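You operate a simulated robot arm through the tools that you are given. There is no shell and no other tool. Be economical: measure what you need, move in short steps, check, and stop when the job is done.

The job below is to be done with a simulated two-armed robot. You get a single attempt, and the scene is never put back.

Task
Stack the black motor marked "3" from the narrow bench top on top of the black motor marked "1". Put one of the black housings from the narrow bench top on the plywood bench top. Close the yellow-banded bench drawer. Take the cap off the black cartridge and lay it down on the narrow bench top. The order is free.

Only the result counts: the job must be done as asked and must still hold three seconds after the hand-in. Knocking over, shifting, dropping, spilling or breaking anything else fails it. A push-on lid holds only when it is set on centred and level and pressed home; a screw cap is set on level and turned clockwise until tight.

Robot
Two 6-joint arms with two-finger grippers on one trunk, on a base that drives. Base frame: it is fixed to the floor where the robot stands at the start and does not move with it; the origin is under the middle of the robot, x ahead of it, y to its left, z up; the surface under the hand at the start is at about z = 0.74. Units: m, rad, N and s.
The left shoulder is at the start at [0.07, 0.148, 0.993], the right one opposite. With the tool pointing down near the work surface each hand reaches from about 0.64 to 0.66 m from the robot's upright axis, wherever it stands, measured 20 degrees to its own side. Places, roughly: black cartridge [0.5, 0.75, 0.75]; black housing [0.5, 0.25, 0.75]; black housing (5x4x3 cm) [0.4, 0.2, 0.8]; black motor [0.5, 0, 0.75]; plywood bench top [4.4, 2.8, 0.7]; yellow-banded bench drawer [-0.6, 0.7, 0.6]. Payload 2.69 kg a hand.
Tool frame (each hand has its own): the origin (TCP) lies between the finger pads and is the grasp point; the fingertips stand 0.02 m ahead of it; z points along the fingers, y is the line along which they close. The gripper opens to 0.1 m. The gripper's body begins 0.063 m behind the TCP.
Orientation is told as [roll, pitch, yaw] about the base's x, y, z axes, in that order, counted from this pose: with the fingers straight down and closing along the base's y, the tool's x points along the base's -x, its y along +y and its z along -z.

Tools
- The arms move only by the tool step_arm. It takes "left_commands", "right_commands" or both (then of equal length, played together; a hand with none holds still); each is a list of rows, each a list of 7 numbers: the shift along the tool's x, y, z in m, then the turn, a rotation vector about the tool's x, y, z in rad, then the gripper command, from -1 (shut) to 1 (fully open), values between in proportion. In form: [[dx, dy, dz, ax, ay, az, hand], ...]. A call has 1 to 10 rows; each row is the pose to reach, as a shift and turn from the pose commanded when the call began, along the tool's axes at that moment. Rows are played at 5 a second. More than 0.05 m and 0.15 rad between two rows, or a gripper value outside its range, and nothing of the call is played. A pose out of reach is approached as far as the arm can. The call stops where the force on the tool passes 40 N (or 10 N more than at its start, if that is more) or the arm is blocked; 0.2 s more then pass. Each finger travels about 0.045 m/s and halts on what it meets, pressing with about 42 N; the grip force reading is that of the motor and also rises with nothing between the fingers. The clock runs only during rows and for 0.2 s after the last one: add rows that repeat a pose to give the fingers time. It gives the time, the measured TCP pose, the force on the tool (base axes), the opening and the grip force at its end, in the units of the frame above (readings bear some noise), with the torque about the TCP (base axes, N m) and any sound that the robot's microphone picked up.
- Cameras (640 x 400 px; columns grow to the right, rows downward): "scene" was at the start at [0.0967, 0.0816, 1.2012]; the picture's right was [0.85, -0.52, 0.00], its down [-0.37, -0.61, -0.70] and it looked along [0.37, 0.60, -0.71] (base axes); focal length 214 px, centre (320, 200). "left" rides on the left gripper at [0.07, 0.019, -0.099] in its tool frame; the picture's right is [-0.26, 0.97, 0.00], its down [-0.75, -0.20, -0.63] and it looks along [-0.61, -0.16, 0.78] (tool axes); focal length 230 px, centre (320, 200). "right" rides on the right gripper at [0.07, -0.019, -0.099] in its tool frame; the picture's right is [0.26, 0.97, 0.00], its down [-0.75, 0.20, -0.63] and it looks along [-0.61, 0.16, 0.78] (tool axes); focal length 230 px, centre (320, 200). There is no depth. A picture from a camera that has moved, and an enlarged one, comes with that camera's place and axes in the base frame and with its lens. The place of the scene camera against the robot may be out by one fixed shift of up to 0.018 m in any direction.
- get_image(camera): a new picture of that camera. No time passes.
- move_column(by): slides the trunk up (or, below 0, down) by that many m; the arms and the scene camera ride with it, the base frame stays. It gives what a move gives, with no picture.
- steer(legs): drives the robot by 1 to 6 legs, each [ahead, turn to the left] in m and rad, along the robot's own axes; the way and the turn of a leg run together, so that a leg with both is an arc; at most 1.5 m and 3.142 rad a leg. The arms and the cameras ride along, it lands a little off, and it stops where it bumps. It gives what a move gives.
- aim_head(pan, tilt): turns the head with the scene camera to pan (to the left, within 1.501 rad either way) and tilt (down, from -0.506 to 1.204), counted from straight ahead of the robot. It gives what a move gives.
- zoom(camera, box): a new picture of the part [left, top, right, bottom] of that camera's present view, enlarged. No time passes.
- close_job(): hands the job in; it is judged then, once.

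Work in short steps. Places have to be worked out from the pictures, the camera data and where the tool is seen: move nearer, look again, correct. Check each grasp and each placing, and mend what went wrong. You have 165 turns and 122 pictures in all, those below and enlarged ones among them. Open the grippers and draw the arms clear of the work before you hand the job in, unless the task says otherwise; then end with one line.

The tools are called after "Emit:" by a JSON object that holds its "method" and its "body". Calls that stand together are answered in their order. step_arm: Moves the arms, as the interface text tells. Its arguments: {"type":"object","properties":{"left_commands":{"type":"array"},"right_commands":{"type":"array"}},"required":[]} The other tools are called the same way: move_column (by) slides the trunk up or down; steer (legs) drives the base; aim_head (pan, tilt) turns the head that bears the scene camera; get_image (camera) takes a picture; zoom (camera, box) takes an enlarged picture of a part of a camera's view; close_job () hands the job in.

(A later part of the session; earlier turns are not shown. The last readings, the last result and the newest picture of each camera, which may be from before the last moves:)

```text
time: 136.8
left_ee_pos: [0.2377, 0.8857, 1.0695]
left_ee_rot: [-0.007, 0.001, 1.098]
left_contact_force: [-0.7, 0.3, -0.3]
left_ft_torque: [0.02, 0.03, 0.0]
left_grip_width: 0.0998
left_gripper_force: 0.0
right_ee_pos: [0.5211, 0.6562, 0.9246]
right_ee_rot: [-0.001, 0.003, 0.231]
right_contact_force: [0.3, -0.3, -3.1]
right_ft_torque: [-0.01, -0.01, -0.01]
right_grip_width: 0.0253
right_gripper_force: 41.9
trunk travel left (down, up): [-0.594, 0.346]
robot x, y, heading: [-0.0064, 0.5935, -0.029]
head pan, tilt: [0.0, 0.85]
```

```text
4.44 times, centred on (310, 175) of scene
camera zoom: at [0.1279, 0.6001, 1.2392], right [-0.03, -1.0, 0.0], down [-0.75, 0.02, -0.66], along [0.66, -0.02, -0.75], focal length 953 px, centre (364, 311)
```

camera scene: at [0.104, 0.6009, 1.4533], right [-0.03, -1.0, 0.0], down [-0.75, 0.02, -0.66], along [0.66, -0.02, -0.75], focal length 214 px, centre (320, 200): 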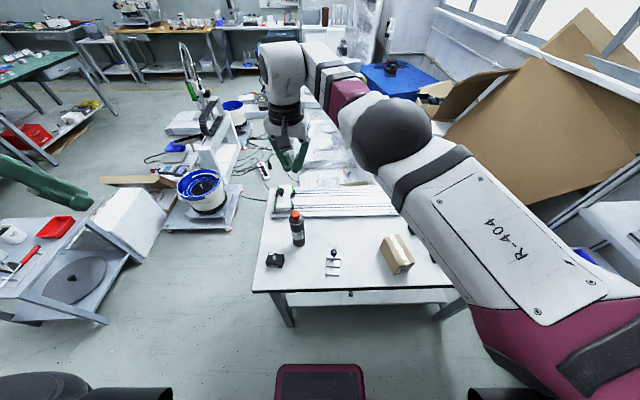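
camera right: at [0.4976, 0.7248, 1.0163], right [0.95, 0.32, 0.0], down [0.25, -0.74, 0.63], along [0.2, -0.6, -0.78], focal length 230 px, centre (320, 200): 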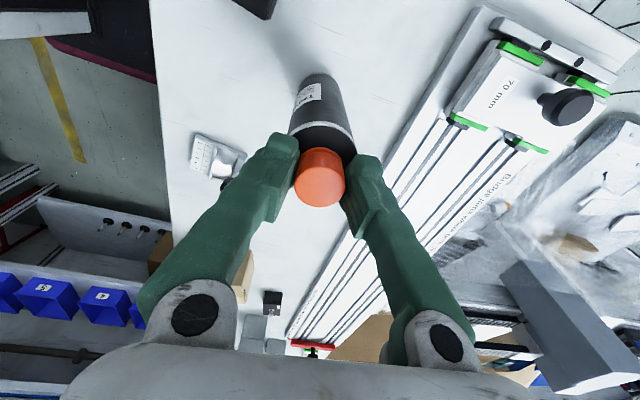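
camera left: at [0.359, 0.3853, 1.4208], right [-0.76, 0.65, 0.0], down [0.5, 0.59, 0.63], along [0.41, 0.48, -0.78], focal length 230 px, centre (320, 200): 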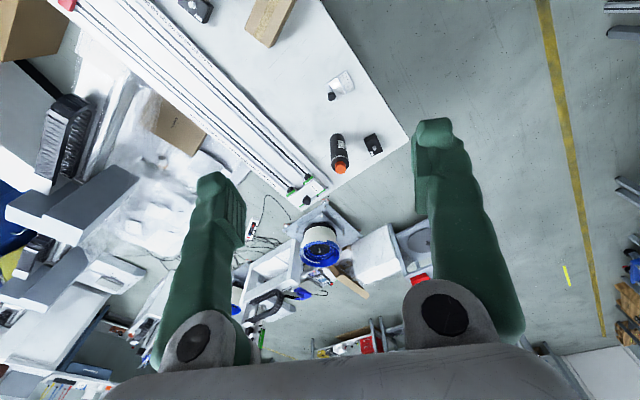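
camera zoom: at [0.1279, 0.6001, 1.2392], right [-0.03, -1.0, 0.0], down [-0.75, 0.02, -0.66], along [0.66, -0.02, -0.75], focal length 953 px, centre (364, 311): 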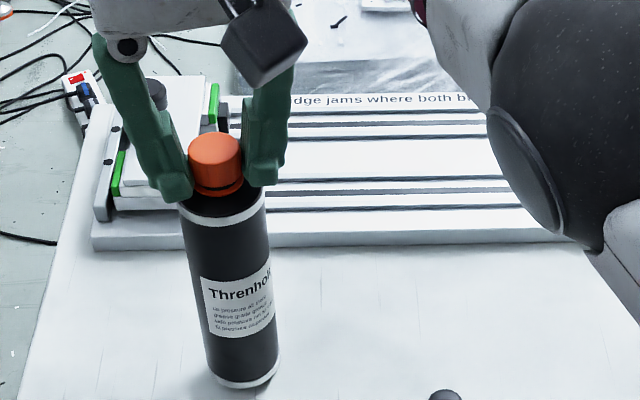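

It still carries the bottle's weight (3 N), so more turns are needed. I set it back down, open, and rewind the wrist to yaw -1.5.

Emit:
{"method": "move_column", "body": {"by": -0.007}}

Emit:
{"method": "step_arm", "body": {"right_commands": [[0, 0, 0, 0, 0, 0, 0], [0, 0, 0, 0, 0, 0, 0], [0, 0, 0, 0, 0, 0.14, 0], [0, 0, 0, 0, 0, 0.28, 0], [0, 0, 0, 0, 0, 0.42, 0], [0, 0, 0, 0, 0, 0.56, 0], [0, 0, 0, 0, 0, 0.7, 0], [0, 0, 0, 0, 0, 0.84, 0]]}}

Emit:
{"method": "step_arm", "body": {"right_commands": [[0, 0, 0, 0, 0, 0.14, 0], [0, 0, 0, 0, 0, 0.28, 0], [0, 0, 0, 0, 0, 0.42, 0], [0, 0, 0, 0, 0, 0.56, 0], [0, 0, 0, 0, 0, 0.7, 0], [0, 0, 0, 0, 0, 0.84, 0], [0, 0, 0, 0, 0, 0.88, 0], [0, 0, 0, 0, 0, 0.88, -1], [0, 0, 0, 0, 0, 0.88, -1], [0, 0, 0, 0, 0, 0.88, -1]]}}

Emit:
{"method": "zoom", "body": {"camera": "scene", "box": [260, 130, 360, 220]}}

```text
time: 137.4
left_ee_pos: [0.2371, 0.8851, 1.0636]
left_ee_rot: [-0.007, 0.002, 1.1]
left_contact_force: [-0.9, 0.2, -0.2]
left_ft_torque: [-0.01, 0.02, -0.02]
left_grip_width: 0.1
left_gripper_force: 0.1
right_ee_pos: [0.5191, 0.6571, 0.9185]
right_ee_rot: [-0.001, 0.0, 0.234]
right_contact_force: [-1.4, 0.2, -1.6]
right_ft_torque: [-0.02, -0.03, 0.02]
right_grip_width: 0.0254
right_gripper_force: 41.7
trunk travel left (down, up): [-0.587, 0.353]
robot x, y, heading: [-0.0024, 0.5899, -0.029]
head pan, tilt: [0.0, 0.85]
```

```text
time: 139.2
left_ee_pos: [0.2375, 0.8861, 1.0631]
left_ee_rot: [-0.006, 0.002, 1.1]
left_contact_force: [0.5, -0.6, -0.5]
left_ft_torque: [0.01, -0.01, 0.06]
left_grip_width: 0.1
left_gripper_force: 0.0
right_ee_pos: [0.5207, 0.6579, 0.9169]
right_ee_rot: [0.0, 0.0, -0.61]
right_contact_force: [0.0, -0.5, 0.5]
right_ft_torque: [0.01, -0.04, 0.02]
right_grip_width: 0.0499
right_gripper_force: 0.1
trunk travel left (down, up): [-0.587, 0.353]
robot x, y, heading: [-0.0054, 0.5907, -0.027]
head pan, tilt: [0.0, 0.85]
```

```text
time: 141.4
left_ee_pos: [0.2369, 0.8866, 1.0627]
left_ee_rot: [-0.006, 0.0, 1.099]
left_contact_force: [0.0, 0.3, -0.8]
left_ft_torque: [-0.02, -0.02, 0.01]
left_grip_width: 0.1
left_gripper_force: 0.0
right_ee_pos: [0.5216, 0.6572, 0.9186]
right_ee_rot: [0.0, 0.0, -1.486]
right_contact_force: [-0.3, 0.1, -0.8]
right_ft_torque: [0.01, 0.01, 0.0]
right_grip_width: 0.0265
right_gripper_force: 36.2
trunk travel left (down, up): [-0.587, 0.353]
robot x, y, heading: [-0.0099, 0.5917, -0.028]
head pan, tilt: [0.0, 0.85]
```

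```text
4.44 times, centred on (310, 175) of scene
camera zoom: at [0.1278, 0.6003, 1.2323], right [-0.03, -1.0, 0.0], down [-0.75, 0.02, -0.66], along [0.66, -0.02, -0.75], focal length 953 px, centre (364, 311)
```

zoom: 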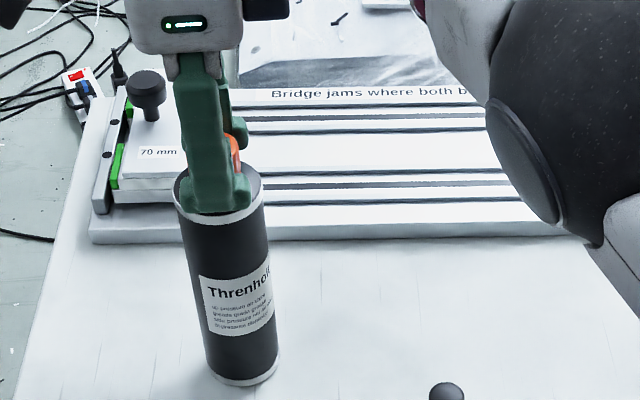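

Re-gripped. I press 4 mm and do another counter-clockwise stroke.

Emit:
{"method": "move_column", "body": {"by": -0.004}}

Emit:
{"method": "step_arm", "body": {"right_commands": [[0, 0, 0, 0, 0, -0.14, -1], [0, 0, 0, 0, 0, -0.28, -1], [0, 0, 0, 0, 0, -0.42, -1], [0, 0, 0, 0, 0, -0.56, -1], [0, 0, 0, 0, 0, -0.7, -1], [0, 0, 0, 0, 0, -0.84, -1], [0, 0, 0, 0, 0, -0.98, -1], [0, 0, 0, 0, 0, -1.12, -1], [0, 0, 0, 0, 0, -1.26, -1], [0, 0, 0, 0, 0, -1.4, -1]]}}

Emit:
{"method": "step_arm", "body": {"right_commands": [[0, 0, 0, 0, 0, -0.14, -1], [0, 0, 0, 0, 0, -0.28, -1], [0, 0, 0, 0, 0, -0.32, -1]]}}

Emit:
{"method": "move_column", "body": {"by": 0.012}}

Emit:
{"method": "zoom", "body": {"camera": "scene", "box": [260, 130, 360, 220]}}

```text
time: 141.9
left_ee_pos: [0.2357, 0.8855, 1.0593]
left_ee_rot: [-0.009, -0.002, 1.1]
left_contact_force: [0.7, -0.1, 0.0]
left_ft_torque: [-0.01, -0.01, -0.02]
left_grip_width: 0.1
left_gripper_force: 0.1
right_ee_pos: [0.52, 0.6574, 0.9162]
right_ee_rot: [0.006, 0.002, -1.487]
right_contact_force: [-0.2, -0.1, 13.4]
right_ft_torque: [0.01, 0.0, -0.01]
right_grip_width: 0.0256
right_gripper_force: 41.9
trunk travel left (down, up): [-0.583, 0.357]
robot x, y, heading: [-0.0064, 0.5914, -0.029]
head pan, tilt: [0.0, 0.85]
```

```text
time: 144.1
left_ee_pos: [0.2332, 0.8865, 1.0604]
left_ee_rot: [-0.009, -0.002, 1.101]
left_contact_force: [0.0, -0.6, -0.2]
left_ft_torque: [-0.05, 0.02, 0.0]
left_grip_width: 0.1001
left_gripper_force: 0.0
right_ee_pos: [0.5189, 0.6573, 0.9158]
right_ee_rot: [0.0, -0.005, -0.084]
right_contact_force: [3.7, 1.8, 23.2]
right_ft_torque: [0.02, -0.08, -0.03]
right_grip_width: 0.0256
right_gripper_force: 41.6
trunk travel left (down, up): [-0.583, 0.357]
robot x, y, heading: [-0.0077, 0.5932, -0.026]
head pan, tilt: [0.0, 0.85]
```

```text
time: 144.9
left_ee_pos: [0.2333, 0.8855, 1.0607]
left_ee_rot: [-0.009, 0.0, 1.101]
left_contact_force: [0.6, 0.0, 0.4]
left_ft_torque: [0.0, 0.01, -0.01]
left_grip_width: 0.1001
left_gripper_force: 0.0
right_ee_pos: [0.5197, 0.6569, 0.9166]
right_ee_rot: [0.0, -0.007, 0.236]
right_contact_force: [4.1, 0.5, 25.4]
right_ft_torque: [0.05, -0.1, -0.01]
right_grip_width: 0.0253
right_gripper_force: 42.0
trunk travel left (down, up): [-0.583, 0.357]
robot x, y, heading: [-0.0033, 0.5944, -0.026]
head pan, tilt: [0.0, 0.85]
```

```text
time: 145.5
left_ee_pos: [0.2364, 0.8847, 1.0695]
left_ee_rot: [-0.007, 0.001, 1.1]
left_contact_force: [-0.8, -0.7, -0.3]
left_ft_torque: [0.01, -0.01, 0.02]
left_grip_width: 0.1
left_gripper_force: 0.1
right_ee_pos: [0.5208, 0.6563, 0.9241]
right_ee_rot: [0.001, 0.007, 0.232]
right_contact_force: [0.1, 0.7, -3.1]
right_ft_torque: [0.02, 0.0, 0.04]
right_grip_width: 0.0254
right_gripper_force: 41.6
trunk travel left (down, up): [-0.595, 0.345]
robot x, y, heading: [-0.006, 0.5915, -0.028]
head pan, tilt: [0.0, 0.85]
```

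```text
4.44 times, centred on (310, 175) of scene
camera zoom: at [0.1279, 0.6001, 1.2401], right [-0.03, -1.0, 0.0], down [-0.75, 0.02, -0.66], along [0.66, -0.02, -0.75], focal length 953 px, centre (364, 311)
```

zoom: 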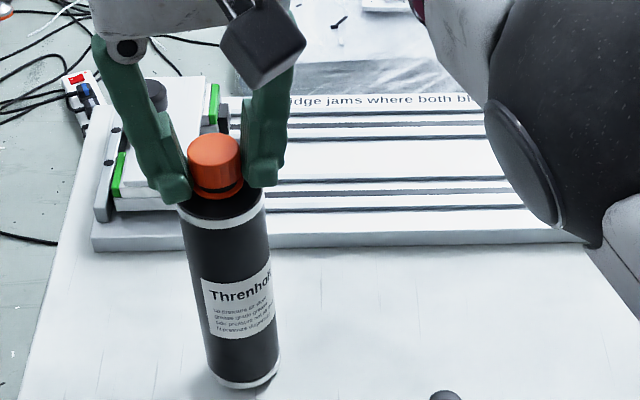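

The cap is rising (the press force grew, the gap is wider) but it is still engaged. I run another full cycle.

Emit:
{"method": "move_column", "body": {"by": -0.008}}

Emit:
{"method": "step_arm", "body": {"right_commands": [[0, 0, 0, 0, 0, 0, 0], [0, 0, 0, 0, 0, 0, 0], [0, 0, 0, 0, 0, 0.14, 0], [0, 0, 0, 0, 0, 0.28, 0], [0, 0, 0, 0, 0, 0.42, 0], [0, 0, 0, 0, 0, 0.56, 0], [0, 0, 0, 0, 0, 0.7, 0], [0, 0, 0, 0, 0, 0.84, 0]]}}

Emit:
{"method": "step_arm", "body": {"right_commands": [[0, 0, 0, 0, 0, 0.14, 0], [0, 0, 0, 0, 0, 0.28, 0], [0, 0, 0, 0, 0, 0.42, 0], [0, 0, 0, 0, 0, 0.56, 0], [0, 0, 0, 0, 0, 0.7, 0], [0, 0, 0, 0, 0, 0.84, 0], [0, 0, 0, 0, 0, 0.88, 0], [0, 0, 0, 0, 0, 0.88, -1], [0, 0, 0, 0, 0, 0.88, -1], [0, 0, 0, 0, 0, 0.88, -1]]}}

Emit:
{"method": "move_column", "body": {"by": -0.003}}

Emit:
{"method": "step_arm", "body": {"right_commands": [[0, 0, 0, 0, 0, -0.14, -1], [0, 0, 0, 0, 0, -0.28, -1], [0, 0, 0, 0, 0, -0.42, -1], [0, 0, 0, 0, 0, -0.56, -1], [0, 0, 0, 0, 0, -0.7, -1], [0, 0, 0, 0, 0, -0.84, -1], [0, 0, 0, 0, 0, -0.98, -1], [0, 0, 0, 0, 0, -1.12, -1], [0, 0, 0, 0, 0, -1.26, -1], [0, 0, 0, 0, 0, -1.4, -1]]}}

Emit:
{"method": "step_arm", "body": {"right_commands": [[0, 0, 0, 0, 0, -0.14, -1], [0, 0, 0, 0, 0, -0.28, -1], [0, 0, 0, 0, 0, -0.32, -1]]}}

Emit:
{"method": "move_column", "body": {"by": 0.012}}

Emit:
{"method": "zoom", "body": {"camera": "scene", "box": [260, 130, 360, 220]}}

```text
time: 146.1
left_ee_pos: [0.2374, 0.8853, 1.0632]
left_ee_rot: [-0.008, -0.001, 1.1]
left_contact_force: [-1.0, -0.3, 0.9]
left_ft_torque: [0.01, 0.0, 0.0]
left_grip_width: 0.1001
left_gripper_force: 0.1
right_ee_pos: [0.5207, 0.6581, 0.9181]
right_ee_rot: [0.0, -0.001, 0.234]
right_contact_force: [1.0, 0.1, -1.1]
right_ft_torque: [0.02, 0.01, -0.01]
right_grip_width: 0.0253
right_gripper_force: 41.9
trunk travel left (down, up): [-0.587, 0.353]
robot x, y, heading: [-0.0056, 0.5898, -0.027]
head pan, tilt: [0.0, 0.85]
```

```text
time: 147.9
left_ee_pos: [0.2371, 0.8855, 1.0622]
left_ee_rot: [-0.008, -0.001, 1.101]
left_contact_force: [0.0, -0.3, 0.6]
left_ft_torque: [-0.01, -0.01, 0.02]
left_grip_width: 0.0997
left_gripper_force: 0.0
right_ee_pos: [0.5221, 0.6574, 0.9176]
right_ee_rot: [0.0, 0.0, -0.611]
right_contact_force: [0.2, -0.9, 0.7]
right_ft_torque: [-0.01, 0.01, 0.01]
right_grip_width: 0.05
right_gripper_force: 0.0
trunk travel left (down, up): [-0.587, 0.353]
robot x, y, heading: [-0.0098, 0.5952, -0.031]
head pan, tilt: [0.0, 0.85]
```

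```text
time: 150.1
left_ee_pos: [0.2371, 0.8853, 1.0637]
left_ee_rot: [-0.008, 0.001, 1.1]
left_contact_force: [-0.6, -0.4, 0.3]
left_ft_torque: [-0.01, -0.01, 0.0]
left_grip_width: 0.1
left_gripper_force: 0.0
right_ee_pos: [0.5213, 0.6575, 0.9177]
right_ee_rot: [-0.001, 0.002, -1.488]
right_contact_force: [-0.8, 0.0, -0.3]
right_ft_torque: [0.0, 0.0, 0.02]
right_grip_width: 0.0262
right_gripper_force: 35.8
trunk travel left (down, up): [-0.587, 0.353]
robot x, y, heading: [-0.0049, 0.5944, -0.027]
head pan, tilt: [0.0, 0.85]
```

```text
time: 150.6
left_ee_pos: [0.2358, 0.886, 1.0612]
left_ee_rot: [-0.005, -0.001, 1.101]
left_contact_force: [0.0, 0.1, -0.1]
left_ft_torque: [-0.01, 0.0, -0.01]
left_grip_width: 0.1001
left_gripper_force: 0.0
right_ee_pos: [0.5208, 0.6584, 0.9168]
right_ee_rot: [0.003, 0.0, -1.487]
right_contact_force: [0.5, 0.2, 9.3]
right_ft_torque: [-0.01, 0.02, 0.01]
right_grip_width: 0.0248
right_gripper_force: 41.6
trunk travel left (down, up): [-0.584, 0.356]
robot x, y, heading: [-0.0049, 0.5896, -0.025]
head pan, tilt: [0.0, 0.85]
```

```text
time: 152.8
left_ee_pos: [0.2344, 0.8864, 1.0605]
left_ee_rot: [-0.009, 0.0, 1.097]
left_contact_force: [0.7, -0.4, 0.1]
left_ft_torque: [0.02, 0.02, 0.03]
left_grip_width: 0.0999
left_gripper_force: 0.0
right_ee_pos: [0.5194, 0.6584, 0.9166]
right_ee_rot: [0.0, -0.003, -0.084]
right_contact_force: [2.1, 0.5, 16.2]
right_ft_torque: [-0.02, -0.08, -0.03]
right_grip_width: 0.0256
right_gripper_force: 42.0
trunk travel left (down, up): [-0.584, 0.356]
robot x, y, heading: [-0.0048, 0.5952, -0.028]
head pan, tilt: [0.0, 0.85]
```

```text
time: 153.6
left_ee_pos: [0.2356, 0.8853, 1.0611]
left_ee_rot: [-0.007, -0.003, 1.1]
left_contact_force: [0.4, -0.1, 0.2]
left_ft_torque: [0.01, 0.01, -0.02]
left_grip_width: 0.1002
left_gripper_force: 0.0
right_ee_pos: [0.5189, 0.6582, 0.9173]
right_ee_rot: [-0.001, -0.003, 0.234]
right_contact_force: [2.3, -0.8, 19.9]
right_ft_torque: [0.04, -0.09, -0.06]
right_grip_width: 0.0257
right_gripper_force: 42.0
trunk travel left (down, up): [-0.584, 0.356]
robot x, y, heading: [-0.0045, 0.5922, -0.028]
head pan, tilt: [0.0, 0.85]
```

```text
time: 154.2
left_ee_pos: [0.2366, 0.8866, 1.0712]
left_ee_rot: [-0.006, 0.0, 1.1]
left_contact_force: [-0.9, -0.2, -0.3]
left_ft_torque: [0.02, -0.02, 0.0]
left_grip_width: 0.0998
left_gripper_force: 0.2
right_ee_pos: [0.5198, 0.659, 0.9254]
right_ee_rot: [-0.001, 0.005, 0.234]
right_contact_force: [-0.6, 0.8, -3.4]
right_ft_torque: [-0.01, 0.0, 0.02]
right_grip_width: 0.0256
right_gripper_force: 41.9
trunk travel left (down, up): [-0.596, 0.344]
robot x, y, heading: [-0.0063, 0.5905, -0.028]
head pan, tilt: [0.0, 0.85]
```

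```text
4.44 times, centred on (310, 175) of scene
camera zoom: at [0.1276, 0.6002, 1.2412], right [-0.03, -1.0, 0.0], down [-0.75, 0.02, -0.66], along [0.66, -0.02, -0.75], focal length 953 px, centre (364, 311)
```

zoom: 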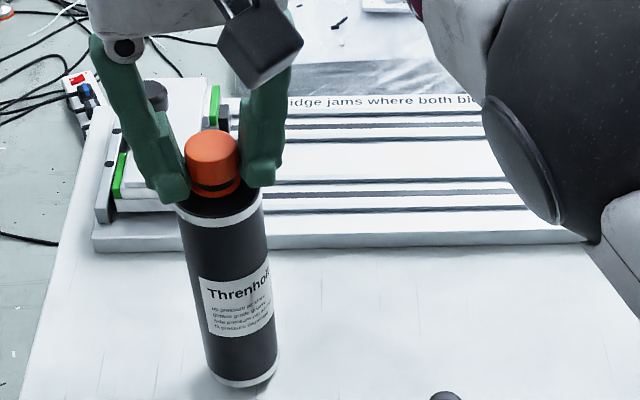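

Each stroke raises it about 1.5 mm. I run another cycle and check the weight on lifting.

Emit:
{"method": "move_column", "body": {"by": -0.008}}

Emit:
{"method": "step_arm", "body": {"right_commands": [[0, 0, 0, 0, 0, 0, 0], [0, 0, 0, 0, 0, 0, 0], [0, 0, -0.001, 0, 0, 0.14, 0], [0, 0, -0.002, 0, 0, 0.28, 0], [0, 0, -0.002, 0, 0, 0.42, 0], [0, 0, -0.002, 0, 0, 0.56, 0], [0, 0, -0.002, 0, 0, 0.7, 0], [0, 0, -0.002, 0, 0, 0.84, 0]]}}

Emit:
{"method": "step_arm", "body": {"right_commands": [[0, 0, 0, 0, 0, 0.14, 0], [0, 0, 0, 0, 0, 0.28, 0], [0, 0, 0, 0, 0, 0.42, 0], [0, 0, 0, 0, 0, 0.56, 0], [0, 0, 0, 0, 0, 0.7, 0], [0, 0, 0, 0, 0, 0.84, 0], [0, 0, 0, 0, 0, 0.88, 0], [0, 0, 0, 0, 0, 0.88, -1], [0, 0, 0, 0, 0, 0.88, -1], [0, 0, 0, 0, 0, 0.88, -1]]}}

Emit:
{"method": "move_column", "body": {"by": -0.003}}

Emit:
{"method": "step_arm", "body": {"right_commands": [[0, 0, 0, 0, 0, -0.14, -1], [0, 0, 0, 0, 0, -0.28, -1], [0, 0, 0, 0, 0, -0.42, -1], [0, 0, 0, 0, 0, -0.56, -1], [0, 0, 0, 0, 0, -0.7, -1], [0, 0, 0, 0, 0, -0.84, -1], [0, 0, 0, 0, 0, -0.98, -1], [0, 0, 0, 0, 0, -1.12, -1], [0, 0, 0, 0, 0, -1.26, -1], [0, 0, 0, 0, 0, -1.4, -1]]}}

Emit:
{"method": "step_arm", "body": {"right_commands": [[0, 0, 0, 0, 0, -0.14, -1], [0, 0, 0, 0, 0, -0.28, -1], [0, 0, 0, 0, 0, -0.32, -1]]}}

Emit:
{"method": "move_column", "body": {"by": 0.012}}

```text
time: 154.8
left_ee_pos: [0.2381, 0.8861, 1.0639]
left_ee_rot: [-0.007, 0.0, 1.1]
left_contact_force: [-0.8, 1.0, -0.8]
left_ft_torque: [-0.03, -0.02, -0.02]
left_grip_width: 0.0999
left_gripper_force: 0.0
right_ee_pos: [0.521, 0.6572, 0.9185]
right_ee_rot: [0.0, 0.002, 0.232]
right_contact_force: [0.4, -0.5, -3.5]
right_ft_torque: [0.0, -0.02, 0.01]
right_grip_width: 0.0258
right_gripper_force: 42.4
trunk travel left (down, up): [-0.588, 0.352]
robot x, y, heading: [-0.007, 0.5929, -0.031]
head pan, tilt: [0.0, 0.85]
```

```text
time: 156.6
left_ee_pos: [0.2373, 0.8864, 1.0634]
left_ee_rot: [-0.008, -0.001, 1.099]
left_contact_force: [-1.4, 0.0, -0.2]
left_ft_torque: [0.03, 0.02, 0.0]
left_grip_width: 0.1002
left_gripper_force: 0.1
right_ee_pos: [0.5199, 0.6586, 0.9209]
right_ee_rot: [0.0, -0.002, -0.61]
right_contact_force: [0.2, 0.6, 1.0]
right_ft_torque: [0.02, 0.0, -0.01]
right_grip_width: 0.0504
right_gripper_force: 0.1
trunk travel left (down, up): [-0.588, 0.352]
robot x, y, heading: [-0.0023, 0.591, -0.03]
head pan, tilt: [0.0, 0.85]
```

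```text
time: 158.8
left_ee_pos: [0.2366, 0.8862, 1.0628]
left_ee_rot: [-0.007, 0.001, 1.1]
left_contact_force: [0.3, -0.6, -0.1]
left_ft_torque: [0.02, 0.02, -0.01]
left_grip_width: 0.1001
left_gripper_force: 0.1
right_ee_pos: [0.5196, 0.6591, 0.92]
right_ee_rot: [0.001, 0.0, -1.486]
right_contact_force: [0.6, 1.0, -0.1]
right_ft_torque: [0.0, 0.04, 0.01]
right_grip_width: 0.0267
right_gripper_force: 36.6
trunk travel left (down, up): [-0.588, 0.352]
robot x, y, heading: [-0.0081, 0.5905, -0.026]
head pan, tilt: [0.0, 0.85]
```

```text
time: 159.3
left_ee_pos: [0.2355, 0.8854, 1.0611]
left_ee_rot: [-0.005, 0.0, 1.099]
left_contact_force: [1.2, 0.0, 1.2]
left_ft_torque: [0.01, 0.01, 0.0]
left_grip_width: 0.1001
left_gripper_force: 0.1
right_ee_pos: [0.5198, 0.6579, 0.9189]
right_ee_rot: [0.003, -0.001, -1.487]
right_contact_force: [1.5, 0.8, 9.3]
right_ft_torque: [0.02, -0.01, -0.01]
right_grip_width: 0.0255
right_gripper_force: 42.2
trunk travel left (down, up): [-0.585, 0.355]
robot x, y, heading: [-0.0063, 0.5906, -0.032]
head pan, tilt: [0.0, 0.85]
```

```text
time: 161.5
left_ee_pos: [0.2362, 0.886, 1.0607]
left_ee_rot: [-0.007, 0.0, 1.099]
left_contact_force: [-0.6, -0.3, -0.2]
left_ft_torque: [-0.01, 0.02, -0.01]
left_grip_width: 0.1002
left_gripper_force: 0.0
right_ee_pos: [0.5206, 0.6575, 0.9179]
right_ee_rot: [0.0, 0.0, -0.082]
right_contact_force: [0.1, -0.4, 0.7]
right_ft_torque: [-0.02, -0.03, 0.0]
right_grip_width: 0.0253
right_gripper_force: 42.2
trunk travel left (down, up): [-0.585, 0.355]
robot x, y, heading: [-0.0038, 0.5902, -0.028]
head pan, tilt: [0.0, 0.85]
```

```text
time: 162.3
left_ee_pos: [0.2366, 0.8866, 1.0609]
left_ee_rot: [-0.007, -0.003, 1.099]
left_contact_force: [0.5, -0.8, 0.6]
left_ft_torque: [0.0, 0.01, 0.01]
left_grip_width: 0.1
left_gripper_force: 0.0
right_ee_pos: [0.52, 0.6589, 0.9169]
right_ee_rot: [0.0, 0.001, 0.233]
right_contact_force: [0.4, 0.1, -0.5]
right_ft_torque: [0.03, 0.01, -0.01]
right_grip_width: 0.0255
right_gripper_force: 42.1
trunk travel left (down, up): [-0.585, 0.355]
robot x, y, heading: [-0.0049, 0.5928, -0.028]
head pan, tilt: [0.0, 0.85]
```

```text
time: 162.9
left_ee_pos: [0.238, 0.8862, 1.0737]
left_ee_rot: [-0.008, 0.001, 1.099]
left_contact_force: [-0.1, -0.3, -0.6]
left_ft_torque: [0.02, -0.02, -0.03]
left_grip_width: 0.0995
left_gripper_force: 0.1
right_ee_pos: [0.5212, 0.6581, 0.9288]
right_ee_rot: [0.0, 0.0, 0.233]
right_contact_force: [-0.1, -0.7, -0.1]
right_ft_torque: [0.0, -0.01, -0.01]
right_grip_width: 0.025
right_gripper_force: 41.9
trunk travel left (down, up): [-0.597, 0.343]
robot x, y, heading: [-0.0053, 0.5878, -0.031]
head pan, tilt: [0.0, 0.85]
```

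The press force vanished and no weight is felt: the cap is off. I lift further and verify.

Emit:
{"method": "move_column", "body": {"by": 0.07}}

Emit:
{"method": "get_image", "body": {"camera": "scene"}}

Emit:
{"method": "get_image", "body": {"camera": "right"}}

```text
time: 163.9
left_ee_pos: [0.2369, 0.8854, 1.1418]
left_ee_rot: [-0.008, 0.0, 1.1]
left_contact_force: [-0.3, 0.6, 0.7]
left_ft_torque: [-0.01, 0.02, 0.02]
left_grip_width: 0.1
left_gripper_force: 0.2
right_ee_pos: [0.5205, 0.6576, 0.9975]
right_ee_rot: [0.0, 0.0, 0.232]
right_contact_force: [-0.1, 0.0, 0.3]
right_ft_torque: [-0.01, 0.0, -0.01]
right_grip_width: 0.025
right_gripper_force: 42.1
trunk travel left (down, up): [-0.667, 0.273]
robot x, y, heading: [-0.0059, 0.5914, -0.033]
head pan, tilt: [0.0, 0.85]
```

```text
45 pictures are left
camera scene: at [0.128, 0.6004, 1.3123], right [-0.03, -1.0, 0.0], down [-0.75, 0.02, -0.66], along [0.66, -0.02, -0.75], focal length 214 px, centre (320, 200)
```

scene: 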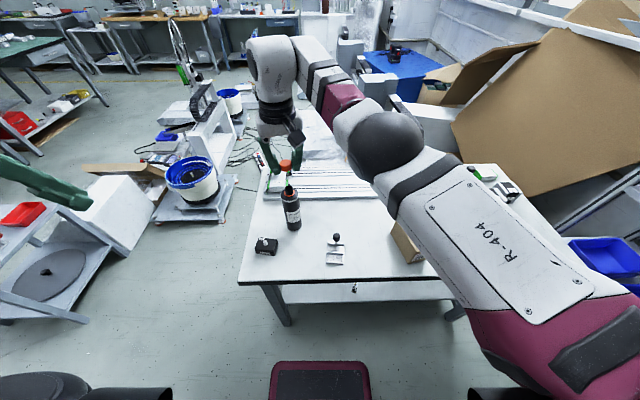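

```text
44 pictures are left
camera right: at [0.4564, 0.6237, 1.0972], right [-0.47, 0.88, 0.0], down [0.68, 0.37, 0.63], along [0.55, 0.3, -0.78], focal length 230 px, centre (320, 200)
```

right: 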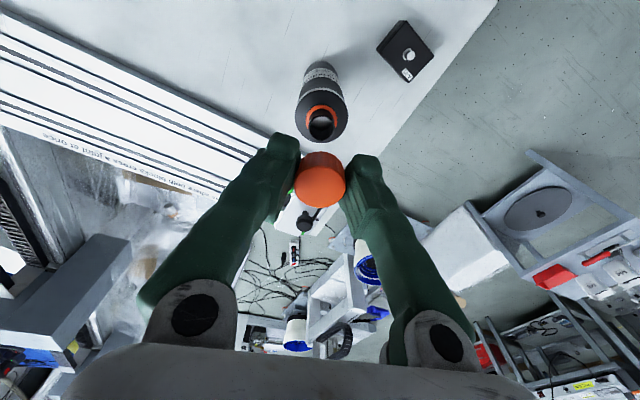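

The cap is off and the bottle stands. I will lay the cap at about (0.53,0.56), clear of the bottle, slider and rail; to keep the elbow high I back off 6 cm, sweep right, then extend and lower.

Emit:
{"method": "steer", "body": {"legs": [[-0.06, 0]]}}

Emit:
{"method": "step_arm", "body": {"right_commands": [[-0.002, -0.024, 0, 0, 0, 0.106, -1], [-0.004, -0.047, 0, 0, 0, 0.212, -1], [-0.006, -0.071, 0, 0, 0, 0.318, -1], [-0.008, -0.094, 0, 0, 0, 0.424, -1], [-0.0106, -0.118, 0, 0, 0, 0.53, -1]]}}

Emit:
{"method": "step_arm", "body": {"right_commands": [[-0.004, 0.004, 0.02, 0, 0, 0, -1], [-0.008, 0.008, 0.04, 0, 0, 0, -1], [-0.0125, 0.0125, 0.06, 0, 0, 0, -1], [-0.017, 0.017, 0.08, 0, 0, 0, -1], [-0.021, 0.021, 0.1, 0, 0, 0, -1], [-0.0256, 0.0257, 0.12, 0, 0, 0, -1]]}}

Emit:
{"method": "get_image", "body": {"camera": "scene"}}

```text
time: 164.9
left_ee_pos: [0.1841, 0.8873, 1.1412]
left_ee_rot: [-0.001, 0.004, 1.097]
left_contact_force: [0.2, -0.8, 0.3]
left_ft_torque: [-0.03, 0.02, 0.0]
left_grip_width: 0.1001
left_gripper_force: 0.0
right_ee_pos: [0.4653, 0.6583, 0.9965]
right_ee_rot: [0.001, 0.006, 0.229]
right_contact_force: [0.9, 0.6, -0.7]
right_ft_torque: [-0.01, 0.08, -0.04]
right_grip_width: 0.0253
right_gripper_force: 42.1
trunk travel left (down, up): [-0.667, 0.273]
robot x, y, heading: [-0.0643, 0.593, -0.029]
head pan, tilt: [0.0, 0.85]
```

```text
time: 166.1
left_ee_pos: [0.1806, 0.8867, 1.1434]
left_ee_rot: [-0.005, -0.001, 1.097]
left_contact_force: [-0.1, 0.3, -0.9]
left_ft_torque: [-0.02, 0.0, 0.01]
left_grip_width: 0.1
left_gripper_force: 0.0
right_ee_pos: [0.5017, 0.5457, 0.9993]
right_ee_rot: [0.0, 0.002, -0.302]
right_contact_force: [0.0, -0.6, 0.2]
right_ft_torque: [0.01, 0.03, -0.01]
right_grip_width: 0.026
right_gripper_force: 41.6
right hand out of reach, approached as far as the arm can: row 4, 5
trunk travel left (down, up): [-0.667, 0.273]
robot x, y, heading: [-0.063, 0.5918, -0.028]
head pan, tilt: [0.0, 0.85]
```

```text
time: 167.5
left_ee_pos: [0.1799, 0.8852, 1.1425]
left_ee_rot: [-0.008, 0.0, 1.099]
left_contact_force: [0.6, 0.1, 0.5]
left_ft_torque: [-0.02, 0.01, 0.0]
left_grip_width: 0.0998
left_gripper_force: 0.1
right_ee_pos: [0.5154, 0.5576, 0.8785]
right_ee_rot: [0.002, -0.001, -0.299]
right_contact_force: [1.1, -0.2, -0.9]
right_ft_torque: [0.03, 0.03, -0.01]
right_grip_width: 0.0258
right_gripper_force: 42.4
right hand out of reach, approached as far as the arm can: row 4, 5, 6
trunk travel left (down, up): [-0.667, 0.273]
robot x, y, heading: [-0.061, 0.5931, -0.032]
head pan, tilt: [0.0, 0.85]
```

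```text
43 pictures are left
camera scene: at [0.0698, 0.6013, 1.3123], right [-0.03, -1.0, 0.0], down [-0.75, 0.02, -0.66], along [0.66, -0.02, -0.75], focal length 214 px, centre (320, 200)
```

scene: 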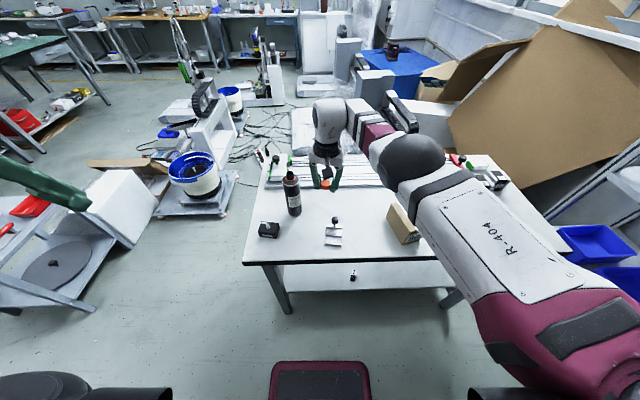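

The elbow passes near the box, so I prefer lowering with the arm rather than the trunk. I lower the hand 0.08 by the arm and see what it reaches.

Emit:
{"method": "step_arm", "body": {"right_commands": [[-0.002, 0.002, 0.02, 0, 0, 0, -1], [-0.004, 0.004, 0.04, 0, 0, 0, -1], [-0.006, 0.006, 0.06, 0, 0, 0, -1], [-0.008, 0.008, 0.08, 0, 0, 0, -1]]}}

Emit:
{"method": "zoom", "body": {"camera": "scene", "box": [240, 110, 480, 270]}}

```text
time: 168.5
left_ee_pos: [0.1798, 0.887, 1.1423]
left_ee_rot: [-0.008, 0.001, 1.097]
left_contact_force: [-0.1, 0.4, -0.6]
left_ft_torque: [0.0, -0.01, -0.04]
left_grip_width: 0.1001
left_gripper_force: 0.1
right_ee_pos: [0.5127, 0.5509, 0.8543]
right_ee_rot: [0.007, 0.007, -0.301]
right_contact_force: [-0.1, -0.1, 0.0]
right_ft_torque: [0.02, -0.04, 0.01]
right_grip_width: 0.0256
right_gripper_force: 42.2
right hand out of reach, approached as far as the arm can: row 1, 2, 3, 4
trunk travel left (down, up): [-0.667, 0.273]
robot x, y, heading: [-0.0635, 0.5926, -0.034]
head pan, tilt: [0.0, 0.85]
```

```text
2.50 times, centred on (360, 190) of scene
camera zoom: at [0.0694, 0.6012, 1.3123], right [-0.03, -1.0, 0.0], down [-0.75, 0.02, -0.66], along [0.66, -0.02, -0.75], focal length 536 px, centre (220, 225)
```

zoom: 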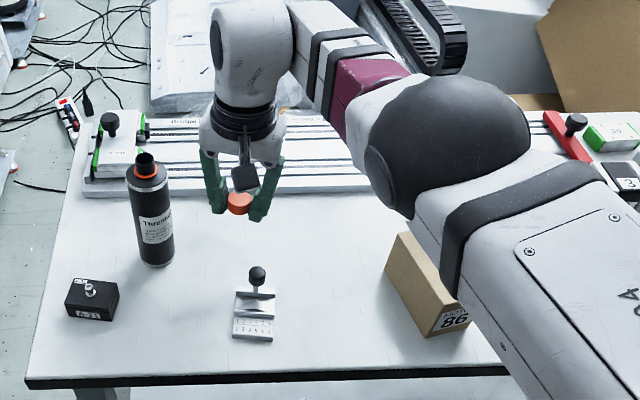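

The wrist limit stops it at z 0.854 and the elbow would come close to the box. Safer is the proven posture at motor 3's former, now empty, place (0.46,-0.07). I raise the trunk and drive back to (-0.13,0).

Emit:
{"method": "move_column", "body": {"by": 0.2}}

Emit:
{"method": "steer", "body": {"legs": [[0, 1.494], [-0.597, 0], [0, -1.46]]}}

Emit:
{"method": "get_image", "body": {"camera": "scene"}}

```text
time: 170.7
left_ee_pos: [0.1808, 0.8875, 1.3426]
left_ee_rot: [-0.005, -0.001, 1.098]
left_contact_force: [-0.9, -0.2, 0.0]
left_ft_torque: [-0.01, 0.04, 0.0]
left_grip_width: 0.1
left_gripper_force: 0.1
right_ee_pos: [0.5128, 0.552, 1.0525]
right_ee_rot: [0.006, 0.01, -0.302]
right_contact_force: [0.1, 0.7, 0.4]
right_ft_torque: [-0.02, -0.02, 0.01]
right_grip_width: 0.0256
right_gripper_force: 42.1
trunk travel left (down, up): [-0.867, 0.073]
robot x, y, heading: [-0.0642, 0.5936, -0.033]
head pan, tilt: [0.0, 0.85]
```

```text
time: 181.3
left_ee_pos: [0.108, 0.3013, 1.3432]
left_ee_rot: [-0.008, 0.001, 1.132]
left_contact_force: [-0.2, -1.1, 0.3]
left_ft_torque: [0.03, -0.01, 0.02]
left_grip_width: 0.1
left_gripper_force: 0.1
right_ee_pos: [0.453, -0.0233, 1.0543]
right_ee_rot: [0.008, 0.006, -0.268]
right_contact_force: [0.7, 0.1, 0.1]
right_ft_torque: [0.0, -0.01, -0.03]
right_grip_width: 0.0255
right_gripper_force: 42.2
trunk travel left (down, up): [-0.867, 0.073]
robot x, y, heading: [-0.1242, 0.0002, 0.0]
head pan, tilt: [0.0, 0.85]
```

```text
41 pictures are left
camera scene: at [0.0075, 0.0119, 1.5124], right [0.0, -1.0, 0.0], down [-0.75, 0.0, -0.66], along [0.66, 0.0, -0.75], focal length 214 px, centre (320, 200)
```

scene: 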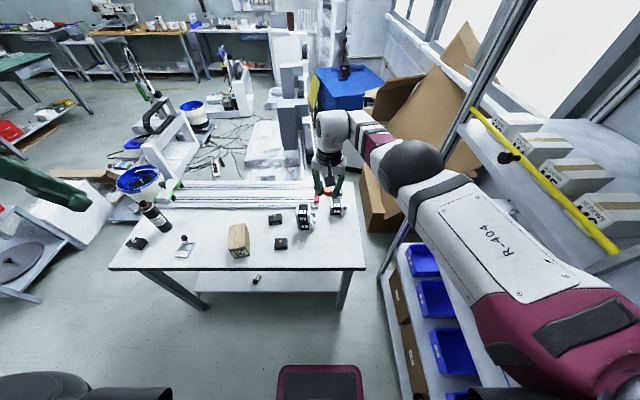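

The spot beneath the hand, (0.453,-0.023), is empty. I lower by the trunk toward the table.

Emit:
{"method": "move_column", "body": {"by": -0.27}}

Emit:
{"method": "zoom", "body": {"camera": "scene", "box": [240, 90, 400, 210]}}

```text
time: 184.1
left_ee_pos: [0.1089, 0.3008, 1.0728]
left_ee_rot: [-0.009, 0.003, 1.132]
left_contact_force: [-0.5, -0.1, -0.7]
left_ft_torque: [0.03, 0.0, -0.02]
left_grip_width: 0.0998
left_gripper_force: 0.1
right_ee_pos: [0.4533, -0.0249, 0.7849]
right_ee_rot: [0.008, 0.01, -0.267]
right_contact_force: [-0.6, 0.1, -0.2]
right_ft_torque: [-0.03, 0.01, -0.01]
right_grip_width: 0.0256
right_gripper_force: 42.1
trunk travel left (down, up): [-0.597, 0.343]
robot x, y, heading: [-0.1239, -0.0031, -0.001]
head pan, tilt: [0.0, 0.85]
```

```text
3.33 times, centred on (320, 150) of scene
camera zoom: at [0.0076, 0.0113, 1.2424], right [0.0, -1.0, 0.0], down [-0.75, 0.0, -0.66], along [0.66, 0.0, -0.75], focal length 715 px, centre (320, 367)
```

zoom: 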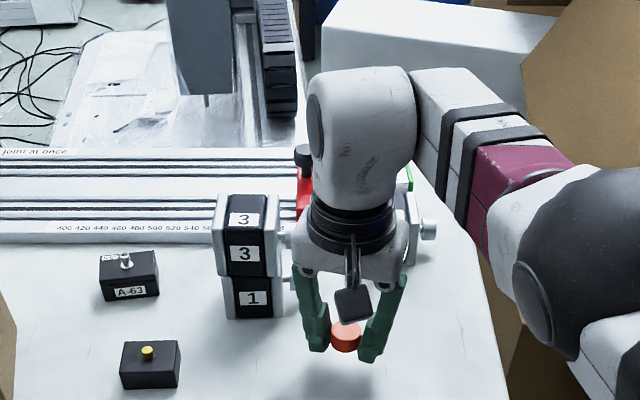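

Stack is intact; the cap hangs just above the table. I lower in small steps until contact.

Emit:
{"method": "move_column", "body": {"by": -0.016}}

Emit:
{"method": "move_column", "body": {"by": -0.004}}

Emit:
{"method": "move_column", "body": {"by": -0.003}}

```text
time: 184.7
left_ee_pos: [0.1076, 0.3004, 1.0567]
left_ee_rot: [-0.006, 0.0, 1.131]
left_contact_force: [-0.1, -0.1, 0.2]
left_ft_torque: [-0.04, 0.01, 0.0]
left_grip_width: 0.0997
left_gripper_force: 0.1
right_ee_pos: [0.4525, -0.0231, 0.768]
right_ee_rot: [0.007, 0.009, -0.267]
right_contact_force: [-0.9, 0.2, 0.3]
right_ft_torque: [-0.03, 0.0, 0.02]
right_grip_width: 0.0253
right_gripper_force: 41.7
trunk travel left (down, up): [-0.581, 0.359]
robot x, y, heading: [-0.1266, 0.0035, -0.002]
head pan, tilt: [0.0, 0.85]
```

```text
time: 185.2
left_ee_pos: [0.1068, 0.3003, 1.0527]
left_ee_rot: [-0.007, 0.002, 1.129]
left_contact_force: [0.5, 0.9, -0.8]
left_ft_torque: [-0.01, 0.0, 0.02]
left_grip_width: 0.0999
left_gripper_force: 0.0
right_ee_pos: [0.4525, -0.0247, 0.7643]
right_ee_rot: [0.008, 0.007, -0.267]
right_contact_force: [-0.8, -0.4, 0.4]
right_ft_torque: [-0.01, 0.0, -0.03]
right_grip_width: 0.0253
right_gripper_force: 41.8
trunk travel left (down, up): [-0.577, 0.363]
robot x, y, heading: [-0.1266, -0.0044, 0.0]
head pan, tilt: [0.0, 0.85]
```

```text
time: 185.7
left_ee_pos: [0.1074, 0.2999, 1.0502]
left_ee_rot: [-0.005, 0.001, 1.13]
left_contact_force: [-0.2, 0.0, 0.7]
left_ft_torque: [-0.01, 0.0, 0.03]
left_grip_width: 0.1001
left_gripper_force: 0.1
right_ee_pos: [0.452, -0.0246, 0.7601]
right_ee_rot: [0.008, 0.009, -0.268]
right_contact_force: [0.1, 0.8, 0.8]
right_ft_torque: [-0.01, 0.02, 0.02]
right_grip_width: 0.0255
right_gripper_force: 41.8
trunk travel left (down, up): [-0.574, 0.366]
robot x, y, heading: [-0.1249, 0.0016, 0.003]
head pan, tilt: [0.0, 0.85]
```

No contact yet at 0.760. I continue in 2 mm steps.

Emit:
{"method": "move_column", "body": {"by": -0.002}}

Emit:
{"method": "move_column", "body": {"by": -0.002}}

Emit:
{"method": "zoom", "body": {"camera": "scene", "box": [270, 130, 370, 210]}}

```text
time: 186.3
left_ee_pos: [0.1088, 0.3001, 1.0482]
left_ee_rot: [-0.007, 0.003, 1.13]
left_contact_force: [0.4, -0.3, 0.7]
left_ft_torque: [-0.01, 0.0, -0.02]
left_grip_width: 0.0999
left_gripper_force: 0.1
right_ee_pos: [0.4534, -0.024, 0.7595]
right_ee_rot: [0.008, 0.007, -0.266]
right_contact_force: [-0.6, -0.5, 0.2]
right_ft_torque: [-0.04, 0.0, -0.01]
right_grip_width: 0.0255
right_gripper_force: 41.8
trunk travel left (down, up): [-0.572, 0.368]
robot x, y, heading: [-0.1236, -0.0015, 0.0]
head pan, tilt: [0.0, 0.85]
```

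```text
time: 186.8
left_ee_pos: [0.1065, 0.3009, 1.0462]
left_ee_rot: [-0.006, 0.001, 1.132]
left_contact_force: [-0.7, -0.2, -0.4]
left_ft_torque: [0.02, 0.0, -0.01]
left_grip_width: 0.1001
left_gripper_force: 0.0
right_ee_pos: [0.4518, -0.0241, 0.7608]
right_ee_rot: [0.01, 0.004, -0.269]
right_contact_force: [1.2, -0.8, 10.5]
right_ft_torque: [-0.23, -0.01, 0.04]
right_grip_width: 0.0257
right_gripper_force: 41.4
trunk travel left (down, up): [-0.57, 0.37]
robot x, y, heading: [-0.129, -0.0009, -0.003]
head pan, tilt: [0.0, 0.85]
```

```text
5.00 times, centred on (320, 170) of scene
camera zoom: at [0.0061, 0.0112, 1.2157], right [0.0, -1.0, 0.0], down [-0.75, 0.0, -0.66], along [0.66, 0.0, -0.75], focal length 1072 px, centre (320, 350)
```

zoom: 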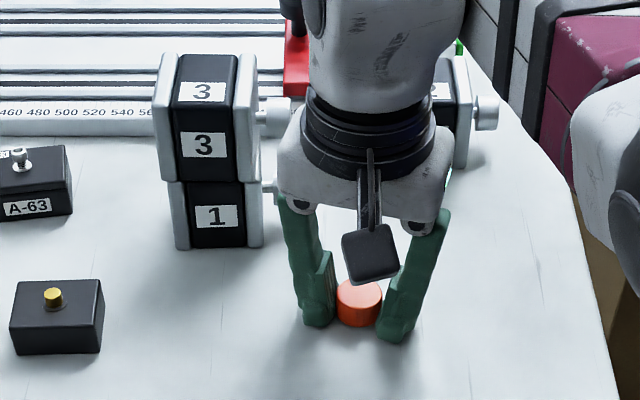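

Contact (10 N). I open the fingers a little and lift by the trunk.

Emit:
{"method": "move_column", "body": {"by": 0.002}}

Emit:
{"method": "step_arm", "body": {"right_commands": [[0, 0, 0, 0, 0, 0, -0.3], [0, 0, 0, 0, 0, 0, 0], [0, 0, 0, 0, 0, 0, 0.1], [0, 0, 0, 0, 0, 0, 0.1]]}}

Emit:
{"method": "move_column", "body": {"by": 0.13}}

Emit:
{"method": "zoom", "body": {"camera": "scene", "box": [230, 130, 390, 250]}}

Emit:
{"method": "get_image", "body": {"camera": "right"}}

```text
time: 187.3
left_ee_pos: [0.1074, 0.3, 1.0482]
left_ee_rot: [-0.006, 0.001, 1.131]
left_contact_force: [-0.1, 0.0, 0.3]
left_ft_torque: [0.01, 0.02, 0.0]
left_grip_width: 0.1
left_gripper_force: 0.0
right_ee_pos: [0.4515, -0.0248, 0.7595]
right_ee_rot: [0.008, 0.008, -0.266]
right_contact_force: [2.8, -0.3, 5.5]
right_ft_torque: [-0.1, -0.05, 0.05]
right_grip_width: 0.0255
right_gripper_force: 42.0
trunk travel left (down, up): [-0.572, 0.368]
robot x, y, heading: [-0.1252, -0.0048, -0.002]
head pan, tilt: [0.0, 0.85]
```

```text
time: 188.3
left_ee_pos: [0.1069, 0.3029, 1.0482]
left_ee_rot: [-0.009, 0.001, 1.133]
left_contact_force: [-1.1, -0.1, 0.5]
left_ft_torque: [0.0, -0.02, 0.0]
left_grip_width: 0.1002
left_gripper_force: 0.1
right_ee_pos: [0.4509, -0.0221, 0.7599]
right_ee_rot: [0.008, 0.007, -0.268]
right_contact_force: [1.2, 8.7, 9.8]
right_ft_torque: [-0.13, -0.06, 0.03]
right_grip_width: 0.0481
right_gripper_force: 0.0
trunk travel left (down, up): [-0.572, 0.368]
robot x, y, heading: [-0.1213, -0.0007, 0.003]
head pan, tilt: [0.0, 0.85]
```

```text
time: 189.9
left_ee_pos: [0.1074, 0.3005, 1.1776]
left_ee_rot: [-0.006, 0.001, 1.13]
left_contact_force: [0.8, 0.3, 0.0]
left_ft_torque: [0.05, 0.02, 0.0]
left_grip_width: 0.1001
left_gripper_force: 0.0
right_ee_pos: [0.4531, -0.0229, 0.8886]
right_ee_rot: [0.006, 0.008, -0.266]
right_contact_force: [-0.2, -0.3, 0.3]
right_ft_torque: [0.06, 0.02, 0.05]
right_grip_width: 0.0549
right_gripper_force: 0.1
trunk travel left (down, up): [-0.702, 0.238]
robot x, y, heading: [-0.1254, -0.0022, -0.001]
head pan, tilt: [0.0, 0.85]
```

```text
3.33 times, centred on (310, 190) of scene
camera zoom: at [0.0079, 0.0112, 1.3473], right [0.0, -1.0, 0.0], down [-0.75, 0.0, -0.66], along [0.66, 0.0, -0.75], focal length 715 px, centre (353, 233)
```

zoom: 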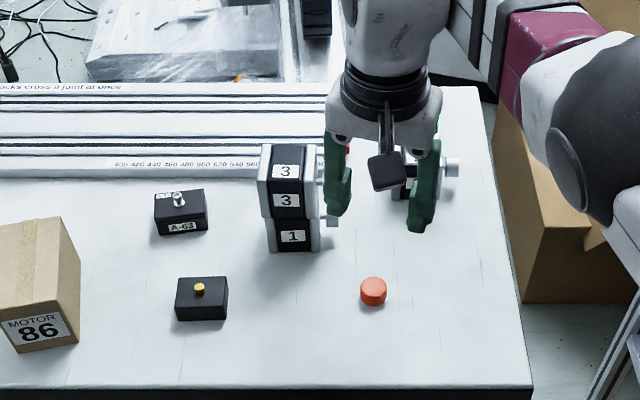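

```text
37 pictures are left
camera right: at [0.3805, -0.0245, 0.9875], right [0.01, 1.0, 0.01], down [0.78, -0.01, 0.62], along [0.62, 0.0, -0.78], focal length 230 px, centre (320, 200)
```

right: 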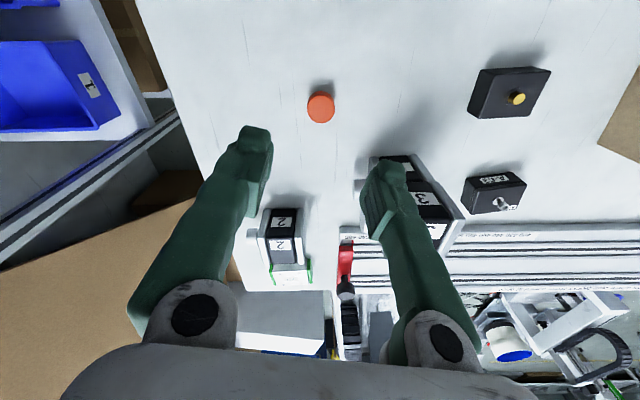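

The cap lies on the bench. Now the yellow-knob housing (5x4x3 cm), which I place at (0.439,0.148). Turning the base left 0.3 rad brings the hand right over it; I open to 0.08 and turn.

Emit:
{"method": "step_arm", "body": {"right_commands": [[0, 0, 0, 0, 0, 0, 0.4], [0, 0, 0, 0, 0, 0, 0.65], [0, 0, 0, 0, 0, 0, 0.65]]}}

Emit:
{"method": "steer", "body": {"legs": [[0.006, 0.29]]}}

Emit:
{"method": "get_image", "body": {"camera": "right"}}

```text
time: 190.7
left_ee_pos: [0.1076, 0.3007, 1.178]
left_ee_rot: [-0.007, 0.003, 1.131]
left_contact_force: [0.1, 1.1, -0.1]
left_ft_torque: [0.0, 0.0, -0.01]
left_grip_width: 0.0998
left_gripper_force: 0.0
right_ee_pos: [0.4532, -0.0243, 0.8898]
right_ee_rot: [0.009, 0.008, -0.268]
right_contact_force: [-1.0, -0.2, -0.5]
right_ft_torque: [-0.01, 0.01, 0.03]
right_grip_width: 0.0826
right_gripper_force: 0.1
trunk travel left (down, up): [-0.702, 0.238]
robot x, y, heading: [-0.1255, -0.0035, 0.002]
head pan, tilt: [0.0, 0.85]
```

```text
time: 192.0
left_ee_pos: [0.0203, 0.3529, 1.178]
left_ee_rot: [-0.005, 0.001, 1.415]
left_contact_force: [-0.3, 0.1, -0.5]
left_ft_torque: [0.0, -0.02, 0.01]
left_grip_width: 0.1001
left_gripper_force: 0.1
right_ee_pos: [0.4426, 0.1395, 0.888]
right_ee_rot: [0.005, 0.007, 0.017]
right_contact_force: [-0.5, -0.1, -0.1]
right_ft_torque: [-0.01, -0.03, 0.02]
right_grip_width: 0.0823
right_gripper_force: 0.0
trunk travel left (down, up): [-0.702, 0.238]
robot x, y, heading: [-0.1184, -0.0027, 0.284]
head pan, tilt: [0.0, 0.85]
```

```text
36 pictures are left
camera right: at [0.3729, 0.1192, 0.9873], right [-0.27, 0.96, 0.01], down [0.75, 0.21, 0.62], along [0.6, 0.18, -0.78], focal length 230 px, centre (320, 200)
```

right: 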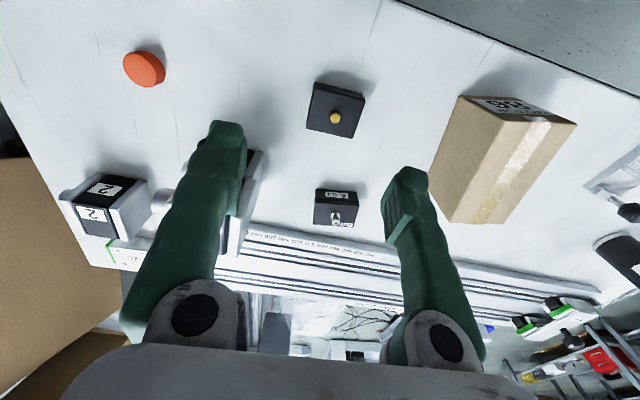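

The housing's centre is at (0.437,0.153). I correct by (-6, +13) mm and lower.

Emit:
{"method": "step_arm", "body": {"right_commands": [[0.003, 0.007, 0, 0, 0, 0, 0.65], [0.0056, 0.0135, 0, 0, 0, 0, 0.65]]}}

Emit:
{"method": "move_column", "body": {"by": -0.07}}

Emit:
{"method": "get_image", "body": {"camera": "right"}}

```text
time: 192.6
left_ee_pos: [0.0201, 0.3559, 1.1781]
left_ee_rot: [-0.006, 0.002, 1.415]
left_contact_force: [-0.2, 0.1, 0.5]
left_ft_torque: [0.03, 0.03, 0.03]
left_grip_width: 0.0999
left_gripper_force: 0.0
right_ee_pos: [0.4344, 0.1528, 0.89]
right_ee_rot: [0.014, 0.005, 0.02]
right_contact_force: [0.4, 0.8, -0.4]
right_ft_torque: [0.01, 0.02, -0.01]
right_grip_width: 0.0826
right_gripper_force: 0.1
trunk travel left (down, up): [-0.702, 0.238]
robot x, y, heading: [-0.1185, 0.0007, 0.282]
head pan, tilt: [0.0, 0.85]
```

```text
time: 193.7
left_ee_pos: [0.0196, 0.3548, 1.108]
left_ee_rot: [-0.005, 0.001, 1.417]
left_contact_force: [-0.1, -0.7, 0.0]
left_ft_torque: [0.0, -0.01, -0.05]
left_grip_width: 0.0999
left_gripper_force: 0.1
right_ee_pos: [0.4344, 0.1523, 0.8205]
right_ee_rot: [0.013, 0.003, 0.021]
right_contact_force: [-0.5, -0.1, -0.1]
right_ft_torque: [-0.03, -0.02, -0.02]
right_grip_width: 0.0827
right_gripper_force: 0.1
trunk travel left (down, up): [-0.632, 0.308]
robot x, y, heading: [-0.1204, -0.0001, 0.286]
head pan, tilt: [0.0, 0.85]
```

```text
35 pictures are left
camera right: at [0.3642, 0.1318, 0.9187], right [-0.28, 0.96, 0.01], down [0.75, 0.21, 0.63], along [0.6, 0.18, -0.78], focal length 230 px, centre (320, 200)
```

right: 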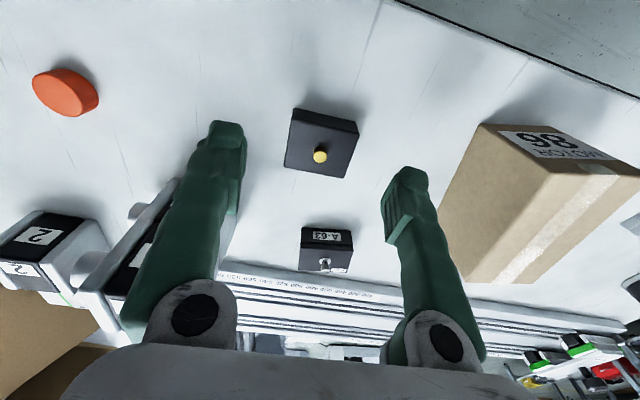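

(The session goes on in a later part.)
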